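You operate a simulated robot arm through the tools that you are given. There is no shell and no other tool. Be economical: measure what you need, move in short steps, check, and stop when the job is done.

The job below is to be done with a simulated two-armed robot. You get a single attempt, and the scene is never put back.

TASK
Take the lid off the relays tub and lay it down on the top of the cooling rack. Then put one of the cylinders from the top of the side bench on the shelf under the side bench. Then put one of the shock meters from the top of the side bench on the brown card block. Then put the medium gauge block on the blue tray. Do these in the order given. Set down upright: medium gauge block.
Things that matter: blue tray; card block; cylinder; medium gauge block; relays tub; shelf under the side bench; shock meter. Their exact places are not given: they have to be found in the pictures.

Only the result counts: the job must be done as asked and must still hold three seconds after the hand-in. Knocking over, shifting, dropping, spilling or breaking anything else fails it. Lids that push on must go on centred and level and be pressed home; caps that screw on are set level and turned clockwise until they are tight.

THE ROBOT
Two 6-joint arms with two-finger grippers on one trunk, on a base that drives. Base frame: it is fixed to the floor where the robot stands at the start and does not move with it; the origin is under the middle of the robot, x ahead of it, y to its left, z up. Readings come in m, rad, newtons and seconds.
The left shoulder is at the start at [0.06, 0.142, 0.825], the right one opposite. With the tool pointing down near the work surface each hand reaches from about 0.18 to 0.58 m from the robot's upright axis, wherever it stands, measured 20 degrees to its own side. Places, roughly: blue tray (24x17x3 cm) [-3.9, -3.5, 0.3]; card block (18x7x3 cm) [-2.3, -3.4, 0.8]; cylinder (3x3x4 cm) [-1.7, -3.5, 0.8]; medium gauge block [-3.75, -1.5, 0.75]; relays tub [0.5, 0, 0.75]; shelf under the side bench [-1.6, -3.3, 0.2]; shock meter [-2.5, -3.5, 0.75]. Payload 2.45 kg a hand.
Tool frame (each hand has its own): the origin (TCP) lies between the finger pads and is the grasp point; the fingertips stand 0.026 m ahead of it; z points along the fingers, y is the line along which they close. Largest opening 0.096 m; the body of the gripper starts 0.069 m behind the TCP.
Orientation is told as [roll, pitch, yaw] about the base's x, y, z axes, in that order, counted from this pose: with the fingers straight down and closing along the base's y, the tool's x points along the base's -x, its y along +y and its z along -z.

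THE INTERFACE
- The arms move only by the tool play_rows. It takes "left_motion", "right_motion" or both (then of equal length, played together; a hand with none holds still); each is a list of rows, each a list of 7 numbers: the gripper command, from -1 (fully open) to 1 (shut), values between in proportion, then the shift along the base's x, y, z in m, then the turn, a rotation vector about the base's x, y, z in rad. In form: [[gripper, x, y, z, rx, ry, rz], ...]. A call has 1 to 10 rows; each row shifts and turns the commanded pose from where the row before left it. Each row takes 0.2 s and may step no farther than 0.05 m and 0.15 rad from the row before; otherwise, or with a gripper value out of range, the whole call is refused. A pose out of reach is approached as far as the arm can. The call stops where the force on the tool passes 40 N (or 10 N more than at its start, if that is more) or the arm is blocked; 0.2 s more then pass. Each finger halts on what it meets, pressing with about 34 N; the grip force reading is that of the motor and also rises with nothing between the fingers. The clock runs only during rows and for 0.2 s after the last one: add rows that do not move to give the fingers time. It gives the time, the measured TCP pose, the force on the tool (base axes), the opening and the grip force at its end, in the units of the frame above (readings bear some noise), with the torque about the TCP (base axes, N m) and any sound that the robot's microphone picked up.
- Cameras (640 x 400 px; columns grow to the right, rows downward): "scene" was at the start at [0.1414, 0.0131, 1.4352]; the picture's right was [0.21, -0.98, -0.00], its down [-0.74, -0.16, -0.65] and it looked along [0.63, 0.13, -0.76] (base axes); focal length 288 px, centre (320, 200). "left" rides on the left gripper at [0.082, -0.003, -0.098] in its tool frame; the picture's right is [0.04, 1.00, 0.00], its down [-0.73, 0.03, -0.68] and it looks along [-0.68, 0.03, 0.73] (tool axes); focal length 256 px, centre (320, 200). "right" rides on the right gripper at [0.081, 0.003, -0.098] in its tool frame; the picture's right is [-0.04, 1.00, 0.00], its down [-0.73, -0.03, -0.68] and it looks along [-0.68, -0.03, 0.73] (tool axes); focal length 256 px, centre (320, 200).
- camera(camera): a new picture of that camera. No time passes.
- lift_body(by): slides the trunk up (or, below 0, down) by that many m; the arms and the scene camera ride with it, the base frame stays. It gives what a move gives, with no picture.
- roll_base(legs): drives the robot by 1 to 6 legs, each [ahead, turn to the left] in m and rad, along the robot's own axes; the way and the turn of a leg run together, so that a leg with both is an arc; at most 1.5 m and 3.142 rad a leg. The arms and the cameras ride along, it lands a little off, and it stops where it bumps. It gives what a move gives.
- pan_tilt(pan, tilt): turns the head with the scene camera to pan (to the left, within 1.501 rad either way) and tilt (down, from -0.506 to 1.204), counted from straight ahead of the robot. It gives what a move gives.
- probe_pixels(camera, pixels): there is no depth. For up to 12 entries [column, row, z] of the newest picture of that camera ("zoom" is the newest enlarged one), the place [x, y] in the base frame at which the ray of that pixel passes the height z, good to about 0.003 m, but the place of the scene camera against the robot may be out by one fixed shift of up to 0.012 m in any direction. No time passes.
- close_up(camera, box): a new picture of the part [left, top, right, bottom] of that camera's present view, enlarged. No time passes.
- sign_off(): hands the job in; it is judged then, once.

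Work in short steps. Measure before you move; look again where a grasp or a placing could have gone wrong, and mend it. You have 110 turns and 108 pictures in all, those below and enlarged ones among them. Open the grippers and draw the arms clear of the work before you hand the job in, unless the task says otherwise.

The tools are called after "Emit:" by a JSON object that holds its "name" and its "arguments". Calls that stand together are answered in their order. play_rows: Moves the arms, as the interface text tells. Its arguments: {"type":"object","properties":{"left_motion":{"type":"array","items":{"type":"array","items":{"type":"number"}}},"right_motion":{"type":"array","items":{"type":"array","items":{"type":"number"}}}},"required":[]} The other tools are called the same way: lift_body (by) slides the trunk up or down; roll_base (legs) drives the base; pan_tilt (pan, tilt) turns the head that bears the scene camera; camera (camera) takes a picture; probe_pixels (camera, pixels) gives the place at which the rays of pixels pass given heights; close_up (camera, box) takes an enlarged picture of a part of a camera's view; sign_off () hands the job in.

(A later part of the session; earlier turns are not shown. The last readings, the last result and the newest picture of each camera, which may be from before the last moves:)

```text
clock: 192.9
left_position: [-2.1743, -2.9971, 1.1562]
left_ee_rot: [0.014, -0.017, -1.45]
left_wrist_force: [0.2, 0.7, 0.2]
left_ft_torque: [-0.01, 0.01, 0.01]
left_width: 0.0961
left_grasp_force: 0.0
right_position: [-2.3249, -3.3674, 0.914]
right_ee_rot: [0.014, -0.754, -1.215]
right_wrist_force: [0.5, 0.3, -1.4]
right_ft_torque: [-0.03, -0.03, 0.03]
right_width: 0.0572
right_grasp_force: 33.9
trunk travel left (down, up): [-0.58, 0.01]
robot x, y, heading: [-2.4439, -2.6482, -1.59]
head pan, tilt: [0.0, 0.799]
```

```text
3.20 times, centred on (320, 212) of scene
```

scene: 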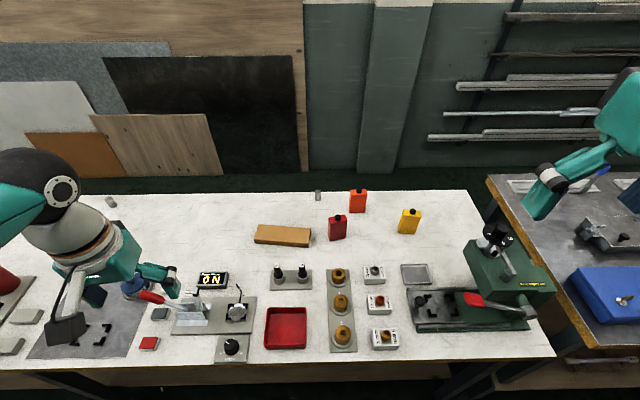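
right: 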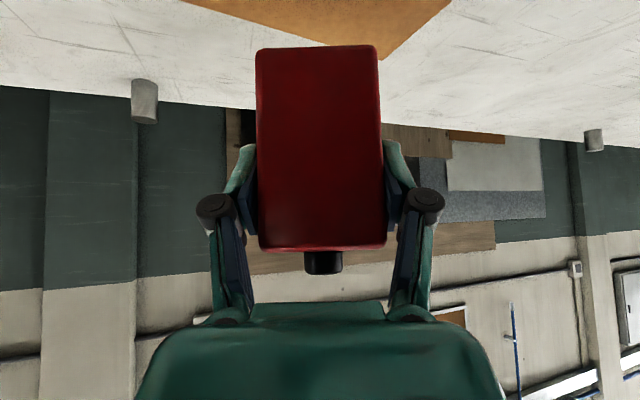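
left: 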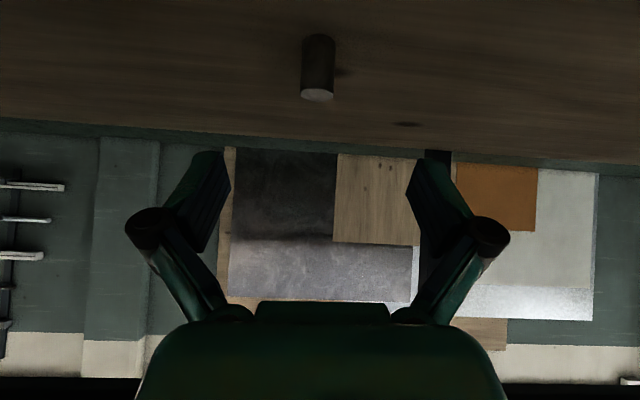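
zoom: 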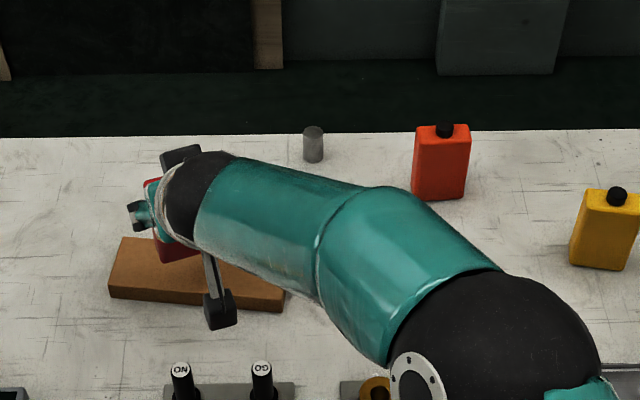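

I measure box bottom versus card corners in both views.

Emit:
{"name": "probe_pixels", "arguments": {"camera": "right", "pixels": [[380, 58, 0.805], [450, 0, 0.805], [185, 0, 0.805], [257, 48, 0.845], [377, 45, 0.845], [380, 58, 0.775]]}}

Emit:
{"name": "probe_pixels", "arguments": {"camera": "zoom", "pixels": [[163, 263, 0.845], [198, 255, 0.845], [122, 238, 0.805], [110, 283, 0.805], [283, 298, 0.805]]}}

```text
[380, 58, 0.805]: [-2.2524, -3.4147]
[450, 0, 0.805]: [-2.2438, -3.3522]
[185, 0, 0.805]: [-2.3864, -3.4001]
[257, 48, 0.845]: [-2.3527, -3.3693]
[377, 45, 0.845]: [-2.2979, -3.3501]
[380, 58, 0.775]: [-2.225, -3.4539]
```

```text
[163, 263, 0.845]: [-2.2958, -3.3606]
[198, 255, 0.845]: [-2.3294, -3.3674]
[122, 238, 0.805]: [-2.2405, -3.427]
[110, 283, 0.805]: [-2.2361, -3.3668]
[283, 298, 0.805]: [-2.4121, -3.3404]
```

Hand-camera geometry puts the box over the card with ~1 cm margins. I nudge (-0.012,-0.004) and lower to contact.

Emit:
{"name": "play_rows", "arguments": {"right_motion": [[1, -0.012, -0.004, 0, 0, 0, 0], [1, 0, 0, -0.02, 0, 0, 0], [1, 0, 0, -0.01, 0, 0, 0], [1, 0, 0, -0.005, 0, 0, 0], [1, 0, 0, 0, 0, 0, 0]]}}

Emit:
{"name": "play_rows", "arguments": {"right_motion": [[1, 0, 0, -0.003, 0, 0, 0], [1, 0, 0, -0.003, 0, 0, 0], [1, 0, 0, 0, 0, 0, 0]]}}

```text
clock: 194.1
left_position: [-2.1733, -2.9969, 1.1564]
left_ee_rot: [0.014, -0.017, -1.449]
left_wrist_force: [-0.3, -0.1, 0.2]
left_ft_torque: [0.01, 0.01, -0.01]
left_width: 0.0961
left_grasp_force: 0.0
right_position: [-2.3356, -3.3729, 0.8795]
right_ee_rot: [0.013, -0.757, -1.213]
right_wrist_force: [-0.2, -0.3, -1.4]
right_ft_torque: [-0.02, 0.01, 0.02]
right_width: 0.0572
right_grasp_force: 34.2
trunk travel left (down, up): [-0.58, 0.01]
robot x, y, heading: [-2.4444, -2.6463, -1.587]
head pan, tilt: [0.0, 0.799]
```

```text
clock: 194.9
left_position: [-2.1744, -2.9975, 1.1561]
left_ee_rot: [0.014, -0.015, -1.451]
left_wrist_force: [-0.9, 0.4, 0.0]
left_ft_torque: [0.01, -0.02, -0.03]
left_width: 0.0959
left_grasp_force: 0.1
right_position: [-2.3346, -3.3725, 0.8744]
right_ee_rot: [0.014, -0.757, -1.215]
right_wrist_force: [-0.4, 0.5, -0.8]
right_ft_torque: [0.02, 0.02, 0.0]
right_width: 0.0573
right_grasp_force: 33.8
trunk travel left (down, up): [-0.58, 0.01]
robot x, y, heading: [-2.4454, -2.6502, -1.579]
head pan, tilt: [0.0, 0.799]
```

Not touching yet; I continue in 2–3 mm steps.

Emit:
{"name": "play_rows", "arguments": {"right_motion": [[1, 0, 0, -0.003, 0, 0, 0], [1, 0, 0, -0.002, 0, 0, 0], [1, 0, 0, 0, 0, 0, 0]]}}

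Emit:
{"name": "camera", "arguments": {"camera": "right"}}

```text
clock: 195.7
left_position: [-2.1742, -2.9978, 1.1557]
left_ee_rot: [0.013, -0.015, -1.45]
left_wrist_force: [0.4, -0.4, -0.1]
left_ft_torque: [0.02, 0.02, 0.0]
left_width: 0.0961
left_grasp_force: 0.0
right_position: [-2.3349, -3.3723, 0.8704]
right_ee_rot: [0.015, -0.757, -1.213]
right_wrist_force: [-0.2, -0.2, -0.5]
right_ft_torque: [-0.01, 0.0, 0.01]
right_width: 0.0573
right_grasp_force: 34.2
trunk travel left (down, up): [-0.58, 0.01]
robot x, y, heading: [-2.444, -2.6514, -1.589]
head pan, tilt: [0.0, 0.799]
```

```text
28 pictures are left
```

right: 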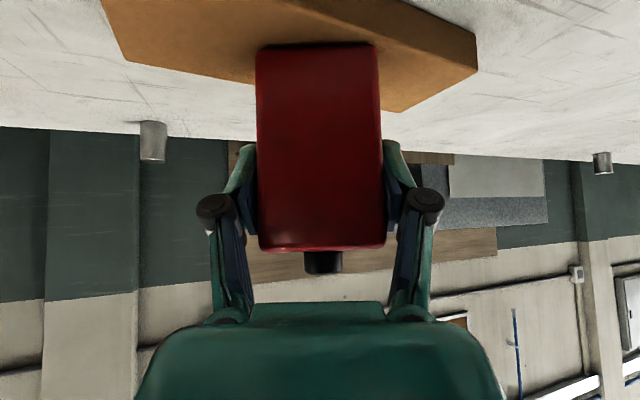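

The box is centred over the card, almost touching. I continue down.

Emit:
{"name": "play_rows", "arguments": {"right_motion": [[1, 0, 0, -0.002, 0, 0, 0], [1, 0, 0, -0.002, 0, 0, 0], [1, 0, 0, 0, 0, 0, 0]]}}

Emit:
{"name": "play_rows", "arguments": {"right_motion": [[1, 0, 0, -0.002, 0, 0, 0], [1, 0, 0, -0.002, 0, 0, 0], [1, 0, 0, 0, 0, 0, 0]]}}

```text
clock: 196.5
left_position: [-2.1742, -2.9963, 1.157]
left_ee_rot: [0.014, -0.018, -1.451]
left_wrist_force: [-0.9, -0.7, -0.1]
left_ft_torque: [0.01, 0.0, 0.01]
left_width: 0.096
left_grasp_force: 0.0
right_position: [-2.3345, -3.3731, 0.8682]
right_ee_rot: [0.012, -0.761, -1.214]
right_wrist_force: [-0.2, 1.8, 10.9]
right_ft_torque: [0.08, 0.32, -0.03]
right_width: 0.0574
right_grasp_force: 33.8
trunk travel left (down, up): [-0.58, 0.01]
robot x, y, heading: [-2.4419, -2.6518, -1.584]
head pan, tilt: [0.0, 0.799]
```

```text
clock: 197.3
left_position: [-2.1749, -2.9941, 1.1575]
left_ee_rot: [0.015, -0.019, -1.451]
left_wrist_force: [-0.1, 0.0, 0.0]
left_ft_torque: [0.02, 0.03, 0.01]
left_width: 0.0962
left_grasp_force: 0.0
right_position: [-2.3332, -3.3735, 0.8662]
right_ee_rot: [0.015, -0.768, -1.213]
right_wrist_force: [1.1, 0.8, 25.8]
right_ft_torque: [-0.04, 0.08, -0.06]
right_width: 0.0574
right_grasp_force: 34.1
trunk travel left (down, up): [-0.58, 0.01]
robot x, y, heading: [-2.4446, -2.6488, -1.581]
head pan, tilt: [0.0, 0.799]
```

Contact (26 N). I ease 3 mm, open slowly, and withdraw upward and back.

Emit:
{"name": "play_rows", "arguments": {"right_motion": [[1, 0, 0, 0.003, 0, 0, 0], [0.0, 0, 0, 0, 0, 0, 0], [-1, 0, 0, 0, 0, 0, 0], [-1, 0, 0, 0, 0, 0, 0], [-1, 0, 0, 0, 0, 0, 0], [-1, -0.01, 0.025, 0.02, 0, 0, 0], [-1, -0.015, 0.035, 0.03, 0, 0, 0], [-1, -0.015, 0.035, 0.03, 0, 0, 0], [-1, -0.015, 0.03, 0.03, 0, 0, 0]]}}

Emit:
{"name": "camera", "arguments": {"camera": "right"}}

```text
clock: 199.3
left_position: [-2.1747, -2.9961, 1.1575]
left_ee_rot: [0.014, -0.017, -1.45]
left_wrist_force: [-1.0, 0.1, 0.3]
left_ft_torque: [-0.02, -0.02, -0.02]
left_width: 0.096
left_grasp_force: 0.0
right_position: [-2.3891, -3.2453, 0.9733]
right_ee_rot: [0.014, -0.756, -1.214]
right_wrist_force: [-0.9, -0.1, 0.5]
right_ft_torque: [-0.04, -0.01, 0.01]
right_width: 0.0961
right_grasp_force: 0.2
trunk travel left (down, up): [-0.58, 0.01]
robot x, y, heading: [-2.4453, -2.6515, -1.586]
head pan, tilt: [0.0, 0.799]
```

```text
27 pictures are left
```

right: 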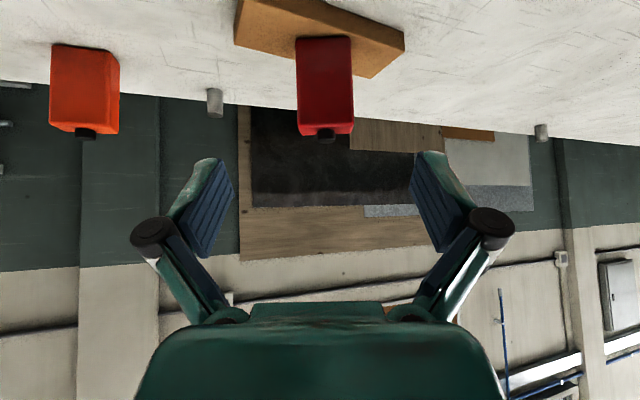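

The red shock meter stands on the card block. I retract the right hand and back off, then head toward x≈-3.75.

Emit:
{"name": "play_rows", "arguments": {"right_motion": [[-1, -0.01, 0.03, 0.03, 0, 0, 0], [-1, -0.01, 0.03, 0.03, 0.139, 0.055, 0], [-1, -0.01, 0.03, 0.03, 0.139, 0.055, 0], [-1, -0.02, 0.03, 0.03, 0.139, 0.055, 0], [-1, -0.02, 0.03, 0.03, 0.139, 0.055, 0], [-1, -0.03, 0.02, 0.03, 0.139, 0.055, 0], [-1, -0.03, 0.02, 0.0, 0, 0, -0.15], [-1, -0.03, 0.02, 0.0, 0, 0, -0.15]]}}

Emit:
{"name": "roll_base", "arguments": {"legs": [[-0.17, 0]]}}

Emit:
{"name": "roll_base", "arguments": {"legs": [[0, -0.78]]}}

Emit:
{"name": "roll_base", "arguments": {"legs": [[0, -0.75]]}}

Emit:
{"name": "pan_tilt", "arguments": {"pan": -0.3, "tilt": 0.65}}

Emit:
{"name": "camera", "arguments": {"camera": "scene"}}

```text
clock: 201.1
left_position: [-2.1744, -2.9972, 1.1567]
left_ee_rot: [0.014, -0.017, -1.451]
left_wrist_force: [0.0, 0.8, 0.4]
left_ft_torque: [0.02, 0.01, 0.03]
left_width: 0.0959
left_grasp_force: 0.0
right_position: [-2.5478, -3.039, 1.1543]
right_ee_rot: [0.002, -0.009, -1.51]
right_wrist_force: [0.0, -0.1, -0.6]
right_ft_torque: [0.01, -0.02, 0.01]
right_width: 0.096
right_grasp_force: 0.1
trunk travel left (down, up): [-0.58, 0.01]
robot x, y, heading: [-2.4419, -2.6539, -1.588]
head pan, tilt: [0.0, 0.799]
```

```text
clock: 202.6
left_position: [-2.171, -2.8227, 1.1564]
left_ee_rot: [0.014, -0.016, -1.448]
left_wrist_force: [-0.1, 0.1, 0.3]
left_ft_torque: [-0.07, -0.01, 0.03]
left_width: 0.0958
left_grasp_force: 0.0
right_position: [-2.5449, -2.867, 1.1541]
right_ee_rot: [-0.002, -0.012, -1.505]
right_wrist_force: [0.1, 0.1, -0.2]
right_ft_torque: [-0.05, 0.0, 0.02]
right_width: 0.096
right_grasp_force: 0.1
trunk travel left (down, up): [-0.58, 0.01]
robot x, y, heading: [-2.4415, -2.4806, -1.583]
head pan, tilt: [0.0, 0.799]
```

```text
clock: 205.3
left_position: [-2.494, -2.9159, 1.1575]
left_ee_rot: [0.015, -0.016, -2.232]
left_wrist_force: [-0.6, -0.7, 0.3]
left_ft_torque: [-0.05, 0.0, 0.01]
left_width: 0.0961
left_grasp_force: 0.0
right_position: [-2.7893, -2.682, 1.1546]
right_ee_rot: [0.0, -0.01, -2.29]
right_wrist_force: [-0.3, -0.4, -0.3]
right_ft_torque: [0.03, -0.03, -0.04]
right_width: 0.0962
right_grasp_force: 0.2
trunk travel left (down, up): [-0.58, 0.01]
robot x, y, heading: [-2.4245, -2.4981, -2.366]
head pan, tilt: [0.0, 0.799]
```

```text
clock: 207.9
left_position: [-2.7647, -2.7515, 1.1577]
left_ee_rot: [0.014, -0.015, -2.993]
left_wrist_force: [0.3, -0.4, 0.5]
left_ft_torque: [0.0, -0.03, -0.01]
left_width: 0.0961
left_grasp_force: 0.0
right_position: [-2.8171, -2.3799, 1.1545]
right_ee_rot: [0.0, -0.01, -3.048]
right_wrist_force: [0.2, -0.1, -0.3]
right_ft_torque: [0.02, 0.02, -0.01]
right_width: 0.096
right_grasp_force: 0.1
trunk travel left (down, up): [-0.58, 0.01]
robot x, y, heading: [-2.4276, -2.5235, -3.122]
head pan, tilt: [0.0, 0.799]
```

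```text
clock: 208.7
left_position: [-2.7638, -2.7533, 1.1583]
left_ee_rot: [0.012, -0.016, -2.991]
left_wrist_force: [0.4, -0.6, 0.2]
left_ft_torque: [0.02, -0.01, 0.05]
left_width: 0.0962
left_grasp_force: 0.0
right_position: [-2.8165, -2.3814, 1.1549]
right_ee_rot: [-0.001, -0.011, -3.049]
right_wrist_force: [-0.6, 0.0, -1.0]
right_ft_torque: [0.02, -0.03, -0.02]
right_width: 0.0958
right_grasp_force: 0.2
trunk travel left (down, up): [-0.58, 0.01]
robot x, y, heading: [-2.4257, -2.522, -3.124]
head pan, tilt: [-0.3, 0.649]
```

```text
26 pictures are left
```

scene: 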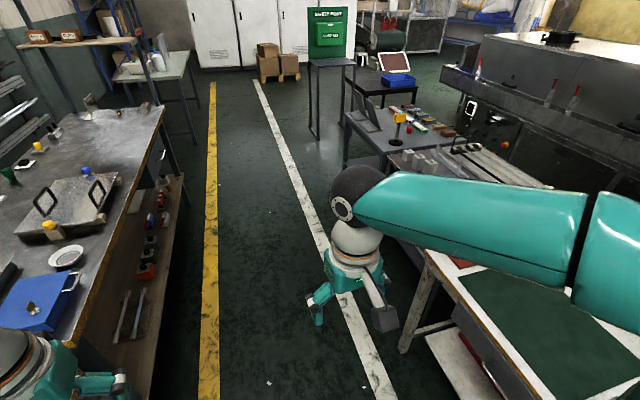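

The aisle is clear; gauge blocks are on the second table near (410,160). I drive ahead 1.25 m and look right.

Emit:
{"name": "roll_base", "arguments": {"legs": [[1.25, 0]]}}

Emit:
{"name": "pan_tilt", "arguments": {"pan": -1.4, "tilt": 0.75}}

Emit:
{"name": "camera", "arguments": {"camera": "scene"}}

Emit:
{"name": "pan_tilt", "arguments": {"pan": 1.1, "tilt": 0.9}}

Emit:
{"name": "camera", "arguments": {"camera": "scene"}}

```text
clock: 215.2
left_position: [-4.0117, -2.8034, 1.1578]
left_ee_rot: [0.014, -0.016, -2.967]
left_wrist_force: [-0.4, 0.0, 0.0]
left_ft_torque: [-0.02, -0.01, 0.02]
left_width: 0.096
left_grasp_force: 0.1
right_position: [-4.074, -2.4311, 1.1553]
right_ee_rot: [0.0, -0.01, -3.024]
right_wrist_force: [0.0, -0.3, 0.6]
right_ft_torque: [0.02, 0.01, -0.01]
right_width: 0.0961
right_grasp_force: 0.0
trunk travel left (down, up): [-0.58, 0.01]
robot x, y, heading: [-3.6747, -2.5675, -3.096]
head pan, tilt: [-0.3, 0.649]
```

```text
clock: 216.5
left_position: [-4.012, -2.8025, 1.1593]
left_ee_rot: [0.013, -0.016, -2.966]
left_wrist_force: [0.2, 0.5, -0.5]
left_ft_torque: [0.03, -0.01, 0.03]
left_width: 0.0956
left_grasp_force: 0.0
right_position: [-4.0746, -2.432, 1.1555]
right_ee_rot: [0.0, -0.009, -3.026]
right_wrist_force: [0.0, -0.3, 1.1]
right_ft_torque: [0.02, 0.0, 0.04]
right_width: 0.096
right_grasp_force: 0.0
trunk travel left (down, up): [-0.58, 0.01]
robot x, y, heading: [-3.6826, -2.5601, -3.099]
head pan, tilt: [-1.4, 0.75]
```

```text
25 pictures are left
```

scene: 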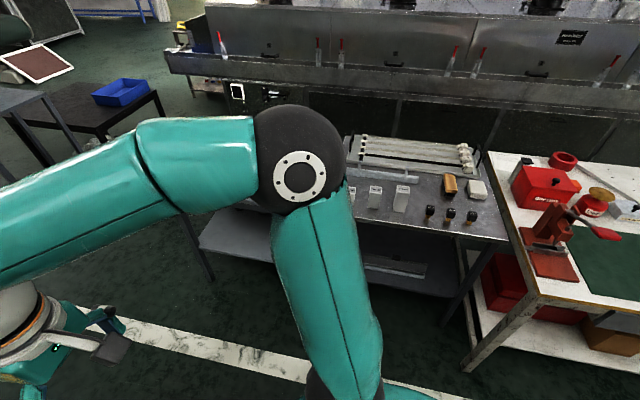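

```text
clock: 218.8
left_position: [-4.0116, -2.8025, 1.1595]
left_ee_rot: [0.015, -0.017, -2.968]
left_wrist_force: [0.3, 0.5, -0.2]
left_ft_torque: [0.01, -0.01, 0.04]
left_width: 0.0959
left_grasp_force: 0.0
right_position: [-4.0747, -2.4315, 1.1553]
right_ee_rot: [-0.002, -0.01, -3.025]
right_wrist_force: [0.5, 0.6, 0.2]
right_ft_torque: [0.03, -0.01, 0.03]
right_width: 0.0959
right_grasp_force: 0.1
trunk travel left (down, up): [-0.58, 0.01]
robot x, y, heading: [-3.6788, -2.565, -3.092]
head pan, tilt: [1.1, 0.901]
```

```text
24 pictures are left
```

scene: 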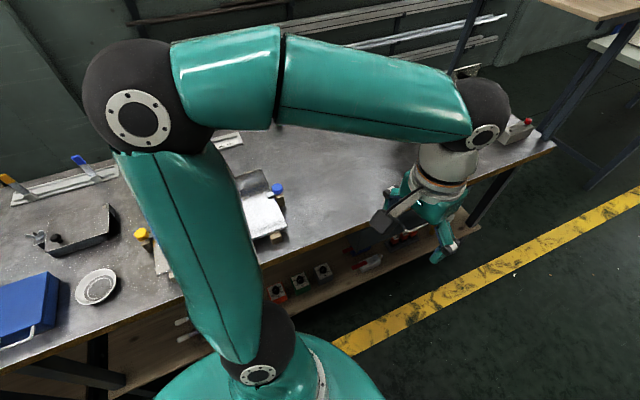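

Gauge blocks stand near (375–401,197). I turn right to face that table.

Emit:
{"name": "roll_base", "arguments": {"legs": [[0, -0.8]]}}

Emit:
{"name": "roll_base", "arguments": {"legs": [[0, -0.8]]}}

Emit:
{"name": "pan_tilt", "arguments": {"pan": 0, "tilt": 0.75}}

Emit:
{"name": "camera", "arguments": {"camera": "scene"}}

```text
clock: 221.5
left_position: [-4.0818, -2.494, 1.1586]
left_ee_rot: [0.013, -0.015, 2.523]
left_wrist_force: [-0.2, 0.6, 0.3]
left_ft_torque: [0.0, -0.01, -0.01]
left_width: 0.0962
left_grasp_force: 0.0
right_position: [-3.8607, -2.1884, 1.1557]
right_ee_rot: [-0.001, -0.009, 2.465]
right_wrist_force: [-0.5, -0.5, 0.4]
right_ft_torque: [0.01, 0.01, 0.04]
right_width: 0.0959
right_grasp_force: 0.0
trunk travel left (down, up): [-0.58, 0.01]
robot x, y, heading: [-3.6959, -2.5851, 2.394]
head pan, tilt: [1.1, 0.901]
```

```text
clock: 224.3
left_position: [-3.8963, -2.2386, 1.1592]
left_ee_rot: [0.014, -0.017, 1.708]
left_wrist_force: [0.3, 0.0, -0.6]
left_ft_torque: [0.0, -0.03, 0.01]
left_width: 0.096
left_grasp_force: 0.1
right_position: [-3.5232, -2.1903, 1.1559]
right_ee_rot: [-0.001, -0.008, 1.652]
right_wrist_force: [0.5, -0.9, 0.2]
right_ft_torque: [0.0, 0.0, -0.04]
right_width: 0.0957
right_grasp_force: 0.1
trunk travel left (down, up): [-0.58, 0.01]
robot x, y, heading: [-3.7203, -2.5827, 1.587]
head pan, tilt: [1.1, 0.901]
```

```text
clock: 225.6
left_position: [-3.8957, -2.2403, 1.1591]
left_ee_rot: [0.015, -0.017, 1.708]
left_wrist_force: [0.9, 1.2, 0.6]
left_ft_torque: [-0.01, -0.01, 0.0]
left_width: 0.0961
left_grasp_force: 0.0
right_position: [-3.523, -2.1911, 1.156]
right_ee_rot: [0.001, -0.008, 1.651]
right_wrist_force: [-1.2, -0.2, -0.1]
right_ft_torque: [0.0, 0.03, 0.01]
right_width: 0.0958
right_grasp_force: 0.1
trunk travel left (down, up): [-0.58, 0.01]
robot x, y, heading: [-3.7219, -2.5813, 1.591]
head pan, tilt: [0.0, 0.75]
```

```text
23 pictures are left
```

scene: 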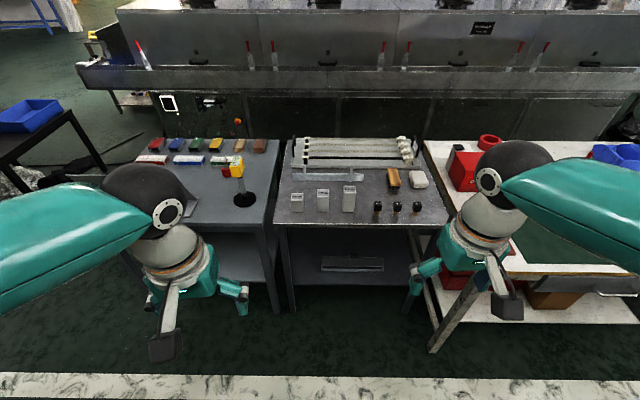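

Three gauge blocks at (297,201), (322,200), (349,199). I zoom in and measure.

Emit:
{"name": "close_up", "arguments": {"camera": "scene", "box": [265, 150, 445, 262]}}

Emit:
{"name": "probe_pixels", "arguments": {"camera": "scene", "pixels": [[297, 210, 0.75], [322, 211, 0.75], [349, 211, 0.75], [340, 228, 0.75], [297, 210, 0.72], [340, 228, 0.72], [290, 140, 0.75]]}}

```text
3.56 times, centred on (355, 206) of scene
```

zoom: 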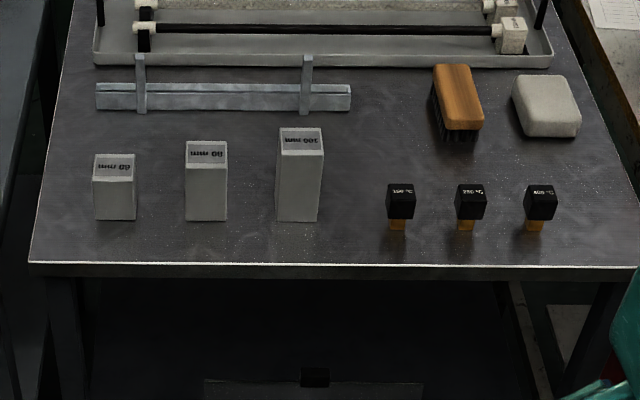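

```text
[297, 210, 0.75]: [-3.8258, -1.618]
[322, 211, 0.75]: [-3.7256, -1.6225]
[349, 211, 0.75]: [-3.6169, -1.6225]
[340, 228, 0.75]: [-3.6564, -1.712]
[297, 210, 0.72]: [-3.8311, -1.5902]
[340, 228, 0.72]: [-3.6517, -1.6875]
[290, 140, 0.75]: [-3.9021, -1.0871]
```

60/80/100 mm blocks: the medium is the 80 mm at ≈(-3.726,-1.61). I approach, align the left hand and tilt it ~43° as I will need for the shelf.

Emit:
{"name": "roll_base", "arguments": {"legs": [[0.36, 0]]}}

Emit:
{"name": "play_rows", "arguments": {"left_motion": [[-1, 0.035, 0.01, -0.03, 0, 0, -0.13], [-1, 0.035, 0.01, -0.03, 0.15, 0, 0], [-1, 0.035, 0.01, -0.03, 0.15, 0, 0], [-1, 0.035, 0.01, -0.03, 0.15, 0, 0], [-1, 0.03, 0.01, -0.03, 0.15, 0, 0], [-1, 0, 0.02, -0.03, 0.15, 0, 0], [-1, 0, 0.02, -0.03, 0, 0, 0], [-1, 0, 0.02, -0.03, 0, 0, 0]]}}

Emit:
{"name": "camera", "arguments": {"camera": "left"}}

```text
clock: 227.9
left_position: [-3.9044, -1.8828, 1.1585]
left_ee_rot: [0.014, -0.017, 1.712]
left_wrist_force: [0.2, 0.2, 0.2]
left_ft_torque: [0.0, -0.02, -0.01]
left_width: 0.0959
left_grasp_force: 0.2
right_position: [-3.5317, -1.8315, 1.1557]
right_ee_rot: [0.001, -0.008, 1.654]
right_wrist_force: [-0.3, 0.0, 0.0]
right_ft_torque: [-0.03, 0.0, 0.01]
right_width: 0.0962
right_grasp_force: 0.1
trunk travel left (down, up): [-0.58, 0.01]
robot x, y, heading: [-3.7292, -2.226, 1.591]
head pan, tilt: [0.0, 0.75]
```

```text
clock: 229.7
left_position: [-3.7344, -1.7707, 0.9191]
left_ee_rot: [0.0, -0.765, 1.587]
left_wrist_force: [-0.8, -0.4, 0.6]
left_ft_torque: [-0.03, -0.02, -0.04]
left_width: 0.0962
left_grasp_force: 0.0
right_position: [-3.5316, -1.8323, 1.1572]
right_ee_rot: [0.0, -0.009, 1.653]
right_wrist_force: [0.4, 0.5, -0.1]
right_ft_torque: [-0.01, -0.01, 0.04]
right_width: 0.0961
right_grasp_force: 0.0
trunk travel left (down, up): [-0.58, 0.01]
robot x, y, heading: [-3.7278, -2.2248, 1.589]
head pan, tilt: [0.0, 0.75]
```

```text
21 pictures are left
```

left: 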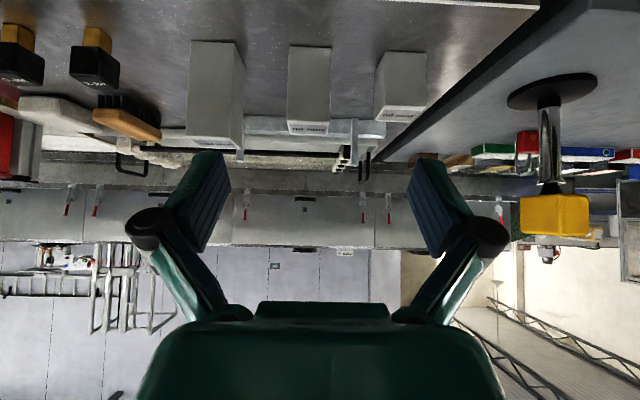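

The 80 mm block is at cols 288–330; I probe base and top edges.

Emit:
{"name": "probe_pixels", "arguments": {"camera": "left", "pixels": [[288, 122, 0.83], [329, 122, 0.83], [288, 48, 0.75], [329, 48, 0.75], [288, 122, 0.81], [329, 122, 0.81], [288, 48, 0.73], [329, 48, 0.73]]}}

```text
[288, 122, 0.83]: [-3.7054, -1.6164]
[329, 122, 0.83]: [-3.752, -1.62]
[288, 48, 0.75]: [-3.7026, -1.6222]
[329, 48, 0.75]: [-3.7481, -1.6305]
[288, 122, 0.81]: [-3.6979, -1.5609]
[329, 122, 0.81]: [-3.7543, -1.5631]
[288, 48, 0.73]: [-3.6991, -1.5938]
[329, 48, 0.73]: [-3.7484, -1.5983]
```

Block front y≈-1.62, centre ≈(-3.727,-1.605), top 0.83. I move over it, straddle and close.

Emit:
{"name": "play_rows", "arguments": {"left_motion": [[-1, 0.004, 0.045, -0.015, 0, 0, 0], [-1, 0.003, 0.045, -0.015, 0, 0, 0], [-1, 0, 0.045, -0.01, 0, 0, 0], [-1, 0, 0.031, 0, 0, 0, 0], [-1, 0, 0, -0.03, 0, 0, 0], [-1, 0, 0, -0.025, 0, 0, 0], [-1, 0, 0, -0.015, 0, 0, 0], [-1, 0, 0, 0, 0, 0, 0]]}}

Emit:
{"name": "camera", "arguments": {"camera": "left"}}

```text
clock: 231.5
left_position: [-3.7274, -1.6066, 0.8088]
left_ee_rot: [0.002, -0.766, 1.587]
left_wrist_force: [0.8, -0.2, 0.7]
left_ft_torque: [0.0, 0.01, 0.01]
left_width: 0.0959
left_grasp_force: 0.1
right_position: [-3.531, -1.8324, 1.1571]
right_ee_rot: [-0.001, -0.009, 1.653]
right_wrist_force: [0.2, 0.4, 0.1]
right_ft_torque: [0.02, 0.0, 0.0]
right_width: 0.096
right_grasp_force: 0.0
trunk travel left (down, up): [-0.58, 0.01]
robot x, y, heading: [-3.7271, -2.2259, 1.591]
head pan, tilt: [0.0, 0.75]
```

```text
20 pictures are left
```

left: 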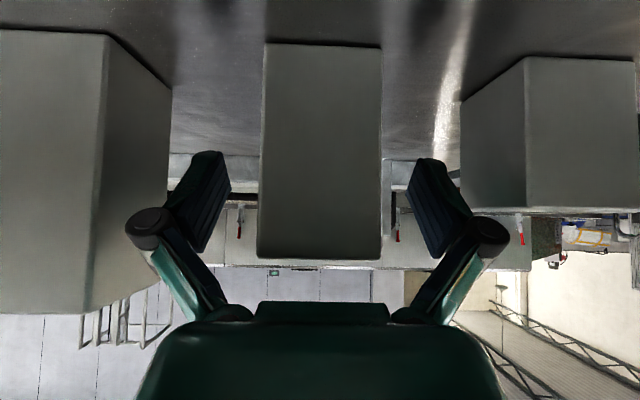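

Centred between the fingers; closing and lifting slightly.

Emit:
{"name": "play_rows", "arguments": {"left_motion": [[1, 0, 0, 0, 0, 0, 0], [1, 0, 0, 0, 0, 0, 0], [1, 0, 0, 0, 0, 0, 0], [1, 0, 0, 0, 0, 0, 0], [1, 0, 0, 0.03, 0, 0, 0], [1, 0, 0, 0.04, 0, 0, 0], [1, 0, 0, 0.04, 0, 0, 0], [1, 0, -0.03, 0.035, 0, 0, 0], [1, 0, -0.03, 0.03, 0, 0, 0]]}}

Emit:
{"name": "camera", "arguments": {"camera": "left"}}

```text
clock: 233.5
left_position: [-3.7264, -1.6686, 0.9849]
left_ee_rot: [0.002, -0.767, 1.586]
left_wrist_force: [1.2, 1.1, -4.1]
left_ft_torque: [0.08, 0.05, 0.01]
left_width: 0.0445
left_grasp_force: 33.9
right_position: [-3.532, -1.8339, 1.1572]
right_ee_rot: [-0.001, -0.01, 1.655]
right_wrist_force: [0.2, -0.7, 0.0]
right_ft_torque: [0.07, -0.02, 0.0]
right_width: 0.096
right_grasp_force: 0.1
trunk travel left (down, up): [-0.58, 0.01]
robot x, y, heading: [-3.7282, -2.2246, 1.592]
head pan, tilt: [0.0, 0.75]
```

```text
19 pictures are left
```

left: 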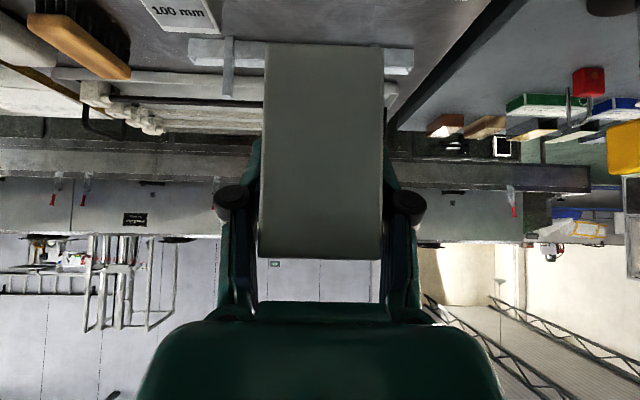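

Held firmly (0.0445). I raise and retract it, back off, and turn around to face the other bench.

Emit:
{"name": "play_rows", "arguments": {"left_motion": [[1, 0, -0.02, 0.04, 0, 0, 0], [1, 0, -0.02, 0.04, 0, 0, 0], [1, 0, -0.02, 0.04, 0, 0, 0], [1, 0, -0.02, 0, 0, 0, 0]]}}

Emit:
{"name": "roll_base", "arguments": {"legs": [[-0.3, 0]]}}

Emit:
{"name": "roll_base", "arguments": {"legs": [[0, 0.79]]}}

Emit:
{"name": "roll_base", "arguments": {"legs": [[0, 0.79]]}}

Emit:
{"name": "roll_base", "arguments": {"legs": [[0, 0.79]]}}

Emit:
{"name": "roll_base", "arguments": {"legs": [[0, 0.75]]}}

```text
clock: 234.5
left_position: [-3.729, -1.7473, 1.1053]
left_ee_rot: [0.004, -0.764, 1.585]
left_wrist_force: [-0.3, -0.3, -3.6]
left_ft_torque: [0.07, -0.02, 0.0]
left_width: 0.0444
left_grasp_force: 33.8
right_position: [-3.5311, -1.8328, 1.1569]
right_ee_rot: [0.001, -0.009, 1.653]
right_wrist_force: [-1.1, 0.4, -0.2]
right_ft_torque: [-0.01, -0.01, 0.0]
right_width: 0.096
right_grasp_force: 0.0
trunk travel left (down, up): [-0.58, 0.01]
robot x, y, heading: [-3.7272, -2.2268, 1.589]
head pan, tilt: [0.0, 0.75]
```

```text
clock: 236.6
left_position: [-3.7207, -2.0465, 1.1044]
left_ee_rot: [0.004, -0.767, 1.586]
left_wrist_force: [-0.2, -0.2, -3.1]
left_ft_torque: [0.1, -0.02, 0.01]
left_width: 0.0444
left_grasp_force: 33.7
right_position: [-3.5245, -2.1344, 1.159]
right_ee_rot: [0.001, -0.01, 1.655]
right_wrist_force: [0.0, -0.2, -0.5]
right_ft_torque: [-0.03, 0.02, 0.0]
right_width: 0.0962
right_grasp_force: 0.0
trunk travel left (down, up): [-0.58, 0.01]
robot x, y, heading: [-3.7203, -2.5249, 1.591]
head pan, tilt: [0.0, 0.75]
```

```text
clock: 239.3
left_position: [-4.0588, -2.1847, 1.1045]
left_ee_rot: [0.003, -0.764, 2.368]
left_wrist_force: [-0.2, -0.5, -3.8]
left_ft_torque: [0.07, 0.06, -0.01]
left_width: 0.0446
left_grasp_force: 34.1
right_position: [-3.859, -2.109, 1.1576]
right_ee_rot: [-0.001, -0.009, 2.436]
right_wrist_force: [0.6, -0.2, -1.0]
right_ft_torque: [-0.02, 0.0, 0.01]
right_width: 0.0958
right_grasp_force: 0.0
trunk travel left (down, up): [-0.58, 0.01]
robot x, y, heading: [-3.702, -2.5022, 2.368]
head pan, tilt: [0.0, 0.75]
```

```text
clock: 242.0
left_position: [-4.1792, -2.5248, 1.1044]
left_ee_rot: [0.004, -0.766, 3.138]
left_wrist_force: [0.1, 0.3, -4.6]
left_ft_torque: [0.02, 0.07, -0.01]
left_width: 0.0446
left_grasp_force: 34.2
right_position: [-4.0902, -2.3303, 1.1578]
right_ee_rot: [0.0, -0.01, -3.078]
right_wrist_force: [0.4, 0.0, -0.6]
right_ft_torque: [-0.01, -0.01, 0.0]
right_width: 0.096
right_grasp_force: 0.0
trunk travel left (down, up): [-0.58, 0.01]
robot x, y, heading: [-3.7037, -2.4745, 3.139]
head pan, tilt: [0.0, 0.75]
```

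```text
clock: 244.7
left_position: [-4.0001, -2.8492, 1.1052]
left_ee_rot: [0.002, -0.764, -2.357]
left_wrist_force: [-0.6, 0.6, -4.5]
left_ft_torque: [-0.06, 0.03, 0.01]
left_width: 0.0446
left_grasp_force: 34.0
right_position: [-4.0764, -2.6478, 1.159]
right_ee_rot: [-0.001, -0.01, -2.286]
right_wrist_force: [0.0, -0.5, 0.6]
right_ft_torque: [0.02, 0.01, 0.01]
right_width: 0.0959
right_grasp_force: 0.0
trunk travel left (down, up): [-0.58, 0.01]
robot x, y, heading: [-3.7196, -2.4533, -2.366]
head pan, tilt: [0.0, 0.75]
```

```text
clock: 247.3
left_position: [-3.6628, -2.9369, 1.106]
left_ee_rot: [0.004, -0.765, -1.616]
left_wrist_force: [-0.5, 0.5, -4.4]
left_ft_torque: [-0.02, 0.0, 0.0]
left_width: 0.0447
left_grasp_force: 33.6
right_position: [-3.8521, -2.8378, 1.1585]
right_ee_rot: [0.0, -0.008, -1.549]
right_wrist_force: [-0.2, -0.1, -0.4]
right_ft_torque: [0.03, 0.01, -0.01]
right_width: 0.0959
right_grasp_force: 0.1
trunk travel left (down, up): [-0.58, 0.01]
robot x, y, heading: [-3.7511, -2.4539, -1.63]
head pan, tilt: [0.0, 0.75]
```

I back off a little, raise/retract the right hand, and lower the trunk to see the shelf.

Emit:
{"name": "roll_base", "arguments": {"legs": [[-0.2, 0]]}}

Emit:
{"name": "play_rows", "arguments": {"right_motion": [[-1, 0, 0.015, 0.04, 0, 0, 0], [-1, 0, 0.015, 0.04, 0, 0, 0], [-1, 0, 0.015, 0.04, 0, 0, 0], [-1, 0, 0.015, 0.04, 0, 0, 0], [-1, 0, 0.015, 0.03, 0, 0, 0]]}}

Emit:
{"name": "lift_body", "arguments": {"by": -0.25}}

Emit:
{"name": "lift_body", "arguments": {"by": -0.2}}

Emit:
{"name": "pan_tilt", "arguments": {"pan": 0, "tilt": 0.55}}

Emit:
{"name": "camera", "arguments": {"camera": "scene"}}

```text
clock: 248.9
left_position: [-3.6503, -2.7349, 1.1065]
left_ee_rot: [0.002, -0.764, -1.615]
left_wrist_force: [-0.3, 0.3, -3.9]
left_ft_torque: [-0.06, -0.02, -0.02]
left_width: 0.0444
left_grasp_force: 33.8
right_position: [-3.8396, -2.6363, 1.1594]
right_ee_rot: [0.0, -0.011, -1.547]
right_wrist_force: [0.9, 0.0, -0.2]
right_ft_torque: [-0.05, -0.04, 0.02]
right_width: 0.0958
right_grasp_force: 0.0
trunk travel left (down, up): [-0.58, 0.01]
robot x, y, heading: [-3.7396, -2.2508, -1.627]
head pan, tilt: [0.0, 0.75]
```

```text
clock: 250.1
left_position: [-3.6497, -2.7343, 1.1052]
left_ee_rot: [0.004, -0.764, -1.615]
left_wrist_force: [0.4, 0.2, -3.9]
left_ft_torque: [-0.04, 0.01, -0.01]
left_width: 0.0445
left_grasp_force: 34.3
right_position: [-3.8412, -2.5632, 1.349]
right_ee_rot: [0.0, -0.009, -1.545]
right_wrist_force: [0.2, -0.2, 0.5]
right_ft_torque: [-0.05, 0.02, -0.01]
right_width: 0.0962
right_grasp_force: 0.1
trunk travel left (down, up): [-0.58, 0.01]
robot x, y, heading: [-3.7417, -2.2542, -1.628]
head pan, tilt: [0.0, 0.75]
```

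```text
clock: 252.7
left_position: [-3.6495, -2.735, 0.8553]
left_ee_rot: [0.004, -0.765, -1.614]
left_wrist_force: [0.5, -0.6, -5.3]
left_ft_torque: [-0.06, 0.0, 0.0]
left_width: 0.0446
left_grasp_force: 33.8
right_position: [-3.841, -2.5631, 1.0974]
right_ee_rot: [-0.002, -0.009, -1.545]
right_wrist_force: [0.0, -0.3, 1.5]
right_ft_torque: [0.03, 0.03, 0.0]
right_width: 0.0959
right_grasp_force: 0.0
trunk travel left (down, up): [-0.33, 0.26]
robot x, y, heading: [-3.7418, -2.2529, -1.625]
head pan, tilt: [0.0, 0.75]
```

```text
clock: 254.8
left_position: [-3.6494, -2.7357, 0.6555]
left_ee_rot: [0.004, -0.764, -1.614]
left_wrist_force: [-0.5, 0.3, -4.0]
left_ft_torque: [-0.02, -0.02, 0.01]
left_width: 0.0447
left_grasp_force: 34.3
right_position: [-3.8404, -2.5628, 0.8982]
right_ee_rot: [-0.002, -0.009, -1.545]
right_wrist_force: [0.1, 0.0, 0.3]
right_ft_torque: [0.01, 0.04, -0.02]
right_width: 0.096
right_grasp_force: 0.0
trunk travel left (down, up): [-0.13, 0.46]
robot x, y, heading: [-3.7424, -2.2512, -1.624]
head pan, tilt: [0.0, 0.75]
```

```text
clock: 255.6
left_position: [-3.6501, -2.7346, 0.6565]
left_ee_rot: [0.004, -0.765, -1.616]
left_wrist_force: [-0.3, 0.7, -3.7]
left_ft_torque: [-0.04, 0.0, -0.01]
left_width: 0.0445
left_grasp_force: 34.0
right_position: [-3.8399, -2.5634, 0.8993]
right_ee_rot: [-0.001, -0.01, -1.547]
right_wrist_force: [1.0, 0.5, 0.4]
right_ft_torque: [0.01, 0.0, 0.01]
right_width: 0.0958
right_grasp_force: 0.0
trunk travel left (down, up): [-0.13, 0.46]
robot x, y, heading: [-3.7403, -2.2558, -1.627]
head pan, tilt: [0.0, 0.55]
```

```text
18 pictures are left
```

scene: 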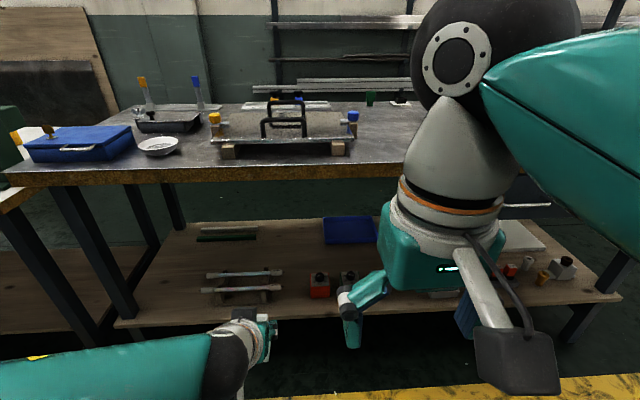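

The blue tray is at the shelf's back near (350,230), with small items in front. I move the right hand outward and zoom.

Emit:
{"name": "play_rows", "arguments": {"right_motion": [[-1, -0.045, 0.0, 0, 0, 0, 0], [-1, -0.045, 0, 0, 0, 0, 0], [-1, -0.045, 0, 0, 0, 0, 0], [-1, -0.045, 0, 0, 0, 0, 0], [-1, -0.045, 0, 0, 0, 0, 0]]}}

Emit:
{"name": "close_up", "arguments": {"camera": "scene", "box": [180, 170, 500, 370]}}

```text
clock: 256.8
left_position: [-3.6491, -2.7353, 0.656]
left_ee_rot: [0.003, -0.766, -1.614]
left_wrist_force: [1.5, -0.3, -4.3]
left_ft_torque: [-0.04, 0.02, -0.06]
left_width: 0.0446
left_grasp_force: 34.3
right_position: [-4.0667, -2.564, 0.8971]
right_ee_rot: [-0.001, -0.008, -1.545]
right_wrist_force: [-0.5, -0.2, 0.3]
right_ft_torque: [0.0, -0.02, 0.0]
right_width: 0.0961
right_grasp_force: 0.1
trunk travel left (down, up): [-0.13, 0.46]
robot x, y, heading: [-3.739, -2.2562, -1.627]
head pan, tilt: [0.0, 0.55]
```

```text
2.00 times, centred on (340, 270) of scene
```

zoom: 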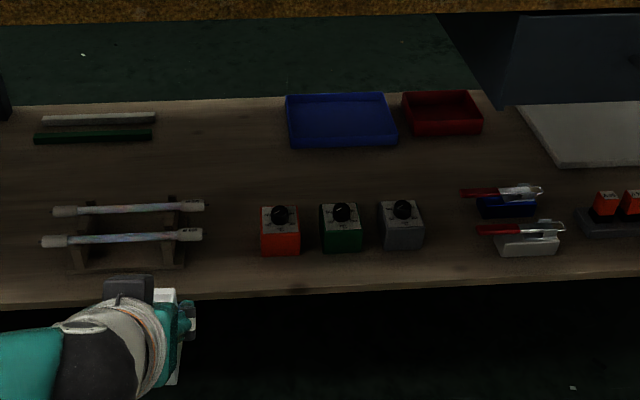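

Now the tray is clear in view (zoom 285–397 × 92–147). I measure the tray, the knobbed boxes in front, and the shelf edges.

Emit:
{"name": "probe_pixels", "arguments": {"camera": "zoom", "pixels": [[290, 147, 0.25], [397, 146, 0.25], [285, 95, 0.28], [388, 92, 0.28], [200, 297, 0.25], [500, 283, 0.25], [200, 105, 0.25], [300, 255, 0.25], [385, 248, 0.25], [345, 203, 0.32], [340, 125, 0.25], [415, 135, 0.25]]}}

Emit:
{"name": "camera", "arguments": {"camera": "left"}}

```text
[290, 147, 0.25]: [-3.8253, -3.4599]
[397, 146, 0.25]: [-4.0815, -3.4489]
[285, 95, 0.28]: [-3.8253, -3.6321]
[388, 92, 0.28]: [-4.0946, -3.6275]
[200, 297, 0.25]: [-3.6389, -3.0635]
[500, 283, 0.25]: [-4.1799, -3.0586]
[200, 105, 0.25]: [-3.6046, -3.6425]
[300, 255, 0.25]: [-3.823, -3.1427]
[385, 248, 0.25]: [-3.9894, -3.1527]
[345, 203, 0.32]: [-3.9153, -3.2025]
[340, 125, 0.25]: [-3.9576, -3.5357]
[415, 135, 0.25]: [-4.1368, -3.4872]
```

```text
16 pictures are left
```

left: 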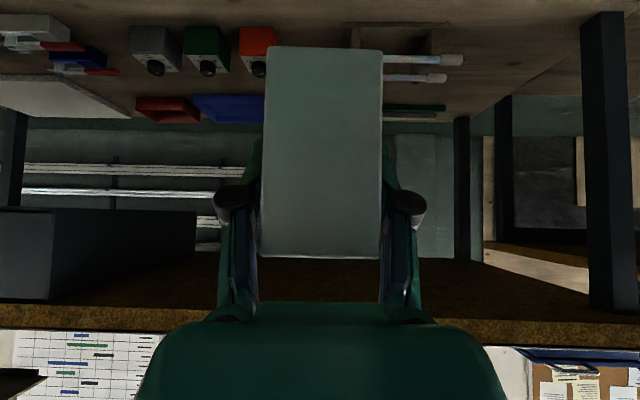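

Scaling by the 24 cm tray puts the shelf at z≈0.29, tray ≈ x -4.06…-3.82, y -3.41…-3.57, with knobbed boxes in front up to z≈0.39. I lower the hand to z≈0.475 and shift the robot to x≈-3.95.

Emit:
{"name": "play_rows", "arguments": {"left_motion": [[1, 0, 0, -0.045, 0, 0, 0], [1, 0, 0, -0.045, 0, 0, 0], [1, 0, 0, -0.045, 0, 0, 0], [1, 0, 0, -0.045, 0, 0, 0]]}}

Emit:
{"name": "roll_base", "arguments": {"legs": [[0, -0.65]]}}

Emit:
{"name": "roll_base", "arguments": {"legs": [[0.3, 0]]}}

Emit:
{"name": "roll_base", "arguments": {"legs": [[0, 0.69]]}}

```text
clock: 257.8
left_position: [-3.6488, -2.7327, 0.4745]
left_ee_rot: [0.001, -0.764, -1.614]
left_wrist_force: [0.0, 0.1, -3.4]
left_ft_torque: [-0.05, -0.01, -0.02]
left_width: 0.0448
left_grasp_force: 33.8
right_position: [-4.0654, -2.5647, 0.8965]
right_ee_rot: [0.0, -0.009, -1.547]
right_wrist_force: [0.8, 0.5, 0.3]
right_ft_torque: [-0.01, 0.02, 0.01]
right_width: 0.0961
right_grasp_force: 0.1
trunk travel left (down, up): [-0.13, 0.46]
robot x, y, heading: [-3.7379, -2.2525, -1.627]
head pan, tilt: [0.0, 0.55]
```

```text
clock: 260.1
left_position: [-3.9559, -2.6904, 0.474]
left_ee_rot: [0.004, -0.766, -2.265]
left_wrist_force: [0.3, 0.3, -4.1]
left_ft_torque: [-0.04, 0.05, -0.02]
left_width: 0.0446
left_grasp_force: 33.9
right_position: [-4.1865, -2.302, 0.8966]
right_ee_rot: [0.001, -0.009, -2.195]
right_wrist_force: [-0.1, 0.2, -0.2]
right_ft_torque: [0.0, 0.0, 0.01]
right_width: 0.0958
right_grasp_force: 0.0
trunk travel left (down, up): [-0.13, 0.46]
robot x, y, heading: [-3.7189, -2.2701, -2.274]
head pan, tilt: [0.0, 0.55]
```

```text
clock: 262.2
left_position: [-4.1552, -2.9191, 0.4754]
left_ee_rot: [0.004, -0.765, -2.268]
left_wrist_force: [0.3, 0.7, -4.9]
left_ft_torque: [-0.04, 0.01, -0.02]
left_width: 0.0445
left_grasp_force: 33.8
right_position: [-4.3831, -2.5309, 0.8975]
right_ee_rot: [-0.001, -0.008, -2.201]
right_wrist_force: [0.5, -0.1, 0.8]
right_ft_torque: [0.0, 0.0, -0.02]
right_width: 0.0958
right_grasp_force: 0.2
trunk travel left (down, up): [-0.13, 0.46]
robot x, y, heading: [-3.9163, -2.4993, -2.283]
head pan, tilt: [0.0, 0.55]
```

```text
clock: 264.7
left_position: [-3.833, -2.9769, 0.4741]
left_ee_rot: [0.003, -0.764, -1.58]
left_wrist_force: [0.1, -0.7, -4.7]
left_ft_torque: [-0.02, 0.02, 0.03]
left_width: 0.0447
left_grasp_force: 33.5
right_position: [-4.2568, -2.8212, 0.899]
right_ee_rot: [0.0, -0.01, -1.511]
right_wrist_force: [1.2, 0.8, -0.5]
right_ft_torque: [-0.02, 0.03, -0.01]
right_width: 0.0961
right_grasp_force: 0.0
trunk travel left (down, up): [-0.13, 0.46]
robot x, y, heading: [-3.9434, -2.4978, -1.602]
head pan, tilt: [0.0, 0.55]
```

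I look at the tray again from here to refine positions.

Emit:
{"name": "pan_tilt", "arguments": {"pan": 0, "tilt": 0.7}}

Emit:
{"name": "camera", "arguments": {"camera": "scene"}}

Emit:
{"name": "camera", "arguments": {"camera": "left"}}

```text
clock: 265.4
left_position: [-3.8338, -2.9753, 0.475]
left_ee_rot: [0.003, -0.764, -1.581]
left_wrist_force: [0.2, 0.4, -3.2]
left_ft_torque: [-0.04, 0.0, -0.02]
left_width: 0.0447
left_grasp_force: 34.1
right_position: [-4.257, -2.8208, 0.8988]
right_ee_rot: [0.003, -0.01, -1.514]
right_wrist_force: [0.3, 0.4, -0.7]
right_ft_torque: [0.01, 0.01, -0.01]
right_width: 0.096
right_grasp_force: 0.1
trunk travel left (down, up): [-0.13, 0.46]
robot x, y, heading: [-3.9427, -2.4986, -1.6]
head pan, tilt: [0.0, 0.7]
```

```text
15 pictures are left
```

scene: 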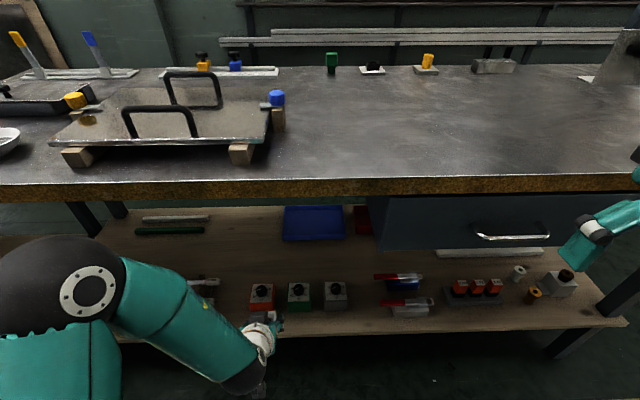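

```text
14 pictures are left
```

left: 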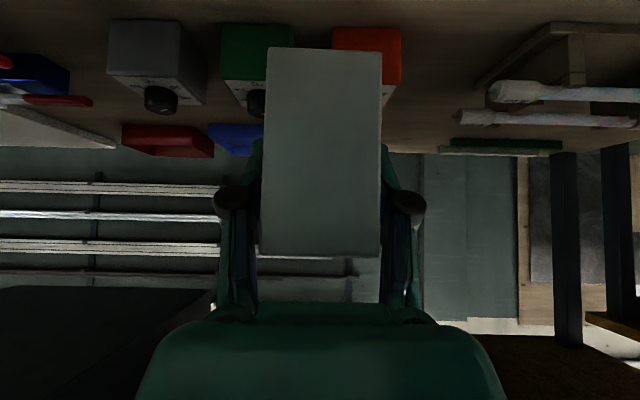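

I triangulate the tray's -x front corner with both cameras.

Emit:
{"name": "probe_pixels", "arguments": {"camera": "scene", "pixels": [[347, 238, 0.25], [347, 238, 0.3], [283, 240, 0.3], [283, 206, 0.33], [343, 206, 0.33], [375, 215, 0.6], [375, 250, 0.55], [297, 282, 0.37], [320, 193, 0.78], [300, 335, 0.28]]}}

Emit:
{"name": "probe_pixels", "arguments": {"camera": "left", "pixels": [[208, 124, 0.25], [208, 124, 0.28], [208, 124, 0.3], [335, 30, 0.3], [335, 30, 0.28], [257, 115, 0.37], [160, 110, 0.37], [400, 85, 0.34]]}}

Emit:
{"name": "close_up", "arguments": {"camera": "left", "box": [100, 0, 420, 200]}}

```text
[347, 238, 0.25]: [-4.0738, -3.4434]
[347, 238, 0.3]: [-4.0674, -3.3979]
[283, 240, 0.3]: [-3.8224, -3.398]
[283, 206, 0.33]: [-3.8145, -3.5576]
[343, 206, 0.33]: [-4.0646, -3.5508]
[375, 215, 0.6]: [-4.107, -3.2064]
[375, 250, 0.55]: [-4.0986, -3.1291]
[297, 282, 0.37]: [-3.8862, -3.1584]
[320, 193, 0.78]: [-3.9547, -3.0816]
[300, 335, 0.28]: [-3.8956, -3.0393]
```

```text
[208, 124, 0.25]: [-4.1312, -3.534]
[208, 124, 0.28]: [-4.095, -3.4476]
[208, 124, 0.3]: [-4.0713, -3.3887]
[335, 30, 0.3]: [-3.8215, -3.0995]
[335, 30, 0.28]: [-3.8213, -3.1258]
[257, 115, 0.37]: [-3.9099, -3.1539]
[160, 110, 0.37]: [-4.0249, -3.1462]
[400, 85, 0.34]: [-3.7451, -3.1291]
```

```text
2.00 times, centred on (260, 100) of left
```

zoom: 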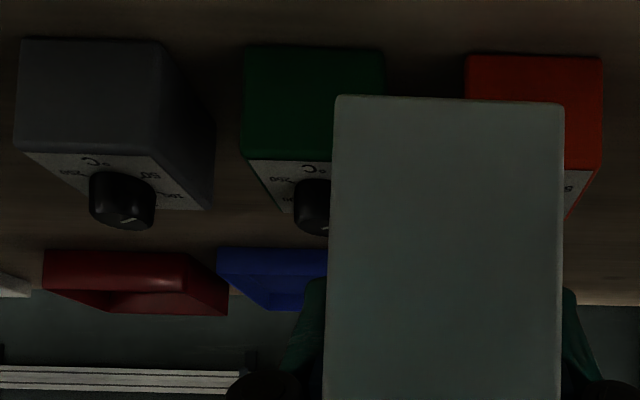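

Both cameras agree: tray z≈0.30, front edge y≈-3.395, x -4.07…-3.82; knobs top ≈0.375 — the block bottom (0.416) clears them. I retract the right hand and drive in 0.17 m.

Emit:
{"name": "play_rows", "arguments": {"right_motion": [[-1, 0, 0.04, 0, 0, 0, 0], [-1, 0, 0.04, 0, 0, 0, 0]], "left_motion": [[1, -0.02, 0, 0, 0, 0, 0], [1, -0.02, 0, 0, 0, 0, 0]]}}

Emit:
{"name": "roll_base", "arguments": {"legs": [[0.17, 0]]}}

Emit:
{"name": "camera", "arguments": {"camera": "scene"}}

```text
clock: 266.0
left_position: [-3.8741, -2.9745, 0.4758]
left_ee_rot: [0.004, -0.765, -1.579]
left_wrist_force: [-0.5, -0.3, -4.3]
left_ft_torque: [-0.01, 0.02, -0.01]
left_width: 0.0445
left_grasp_force: 33.9
right_position: [-4.255, -2.7418, 0.8942]
right_ee_rot: [0.0, -0.013, -1.51]
right_wrist_force: [0.5, -0.3, 0.5]
right_ft_torque: [0.04, 0.02, 0.03]
right_width: 0.0961
right_grasp_force: 0.1
right hand out of reach, approached as far as the arm can: row 2
trunk travel left (down, up): [-0.13, 0.46]
robot x, y, heading: [-3.9417, -2.5061, -1.598]
head pan, tilt: [0.0, 0.7]
```

```text
clock: 267.5
left_position: [-3.874, -3.1091, 0.4719]
left_ee_rot: [0.025, -0.728, -1.615]
left_wrist_force: [-0.8, 0.2, -3.4]
left_ft_torque: [-0.04, -0.03, -0.01]
left_width: 0.0446
left_grasp_force: 34.2
right_position: [-4.2578, -2.8931, 0.8965]
right_ee_rot: [-0.003, -0.023, -1.509]
right_wrist_force: [0.6, 0.4, -0.6]
right_ft_torque: [-0.05, -0.02, 0.0]
right_width: 0.0958
right_grasp_force: 0.0
trunk travel left (down, up): [-0.13, 0.46]
robot x, y, heading: [-3.9504, -2.653, -1.601]
head pan, tilt: [0.0, 0.7]
stopped in leg 1: the robot was blocked; the commanded pose is now the measured one
```

```text
12 pictures are left
```

scene: 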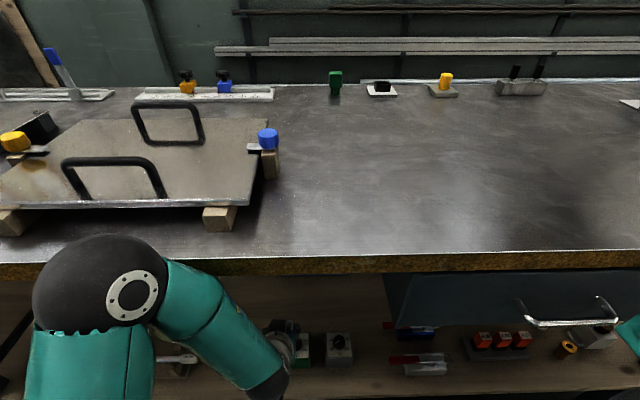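

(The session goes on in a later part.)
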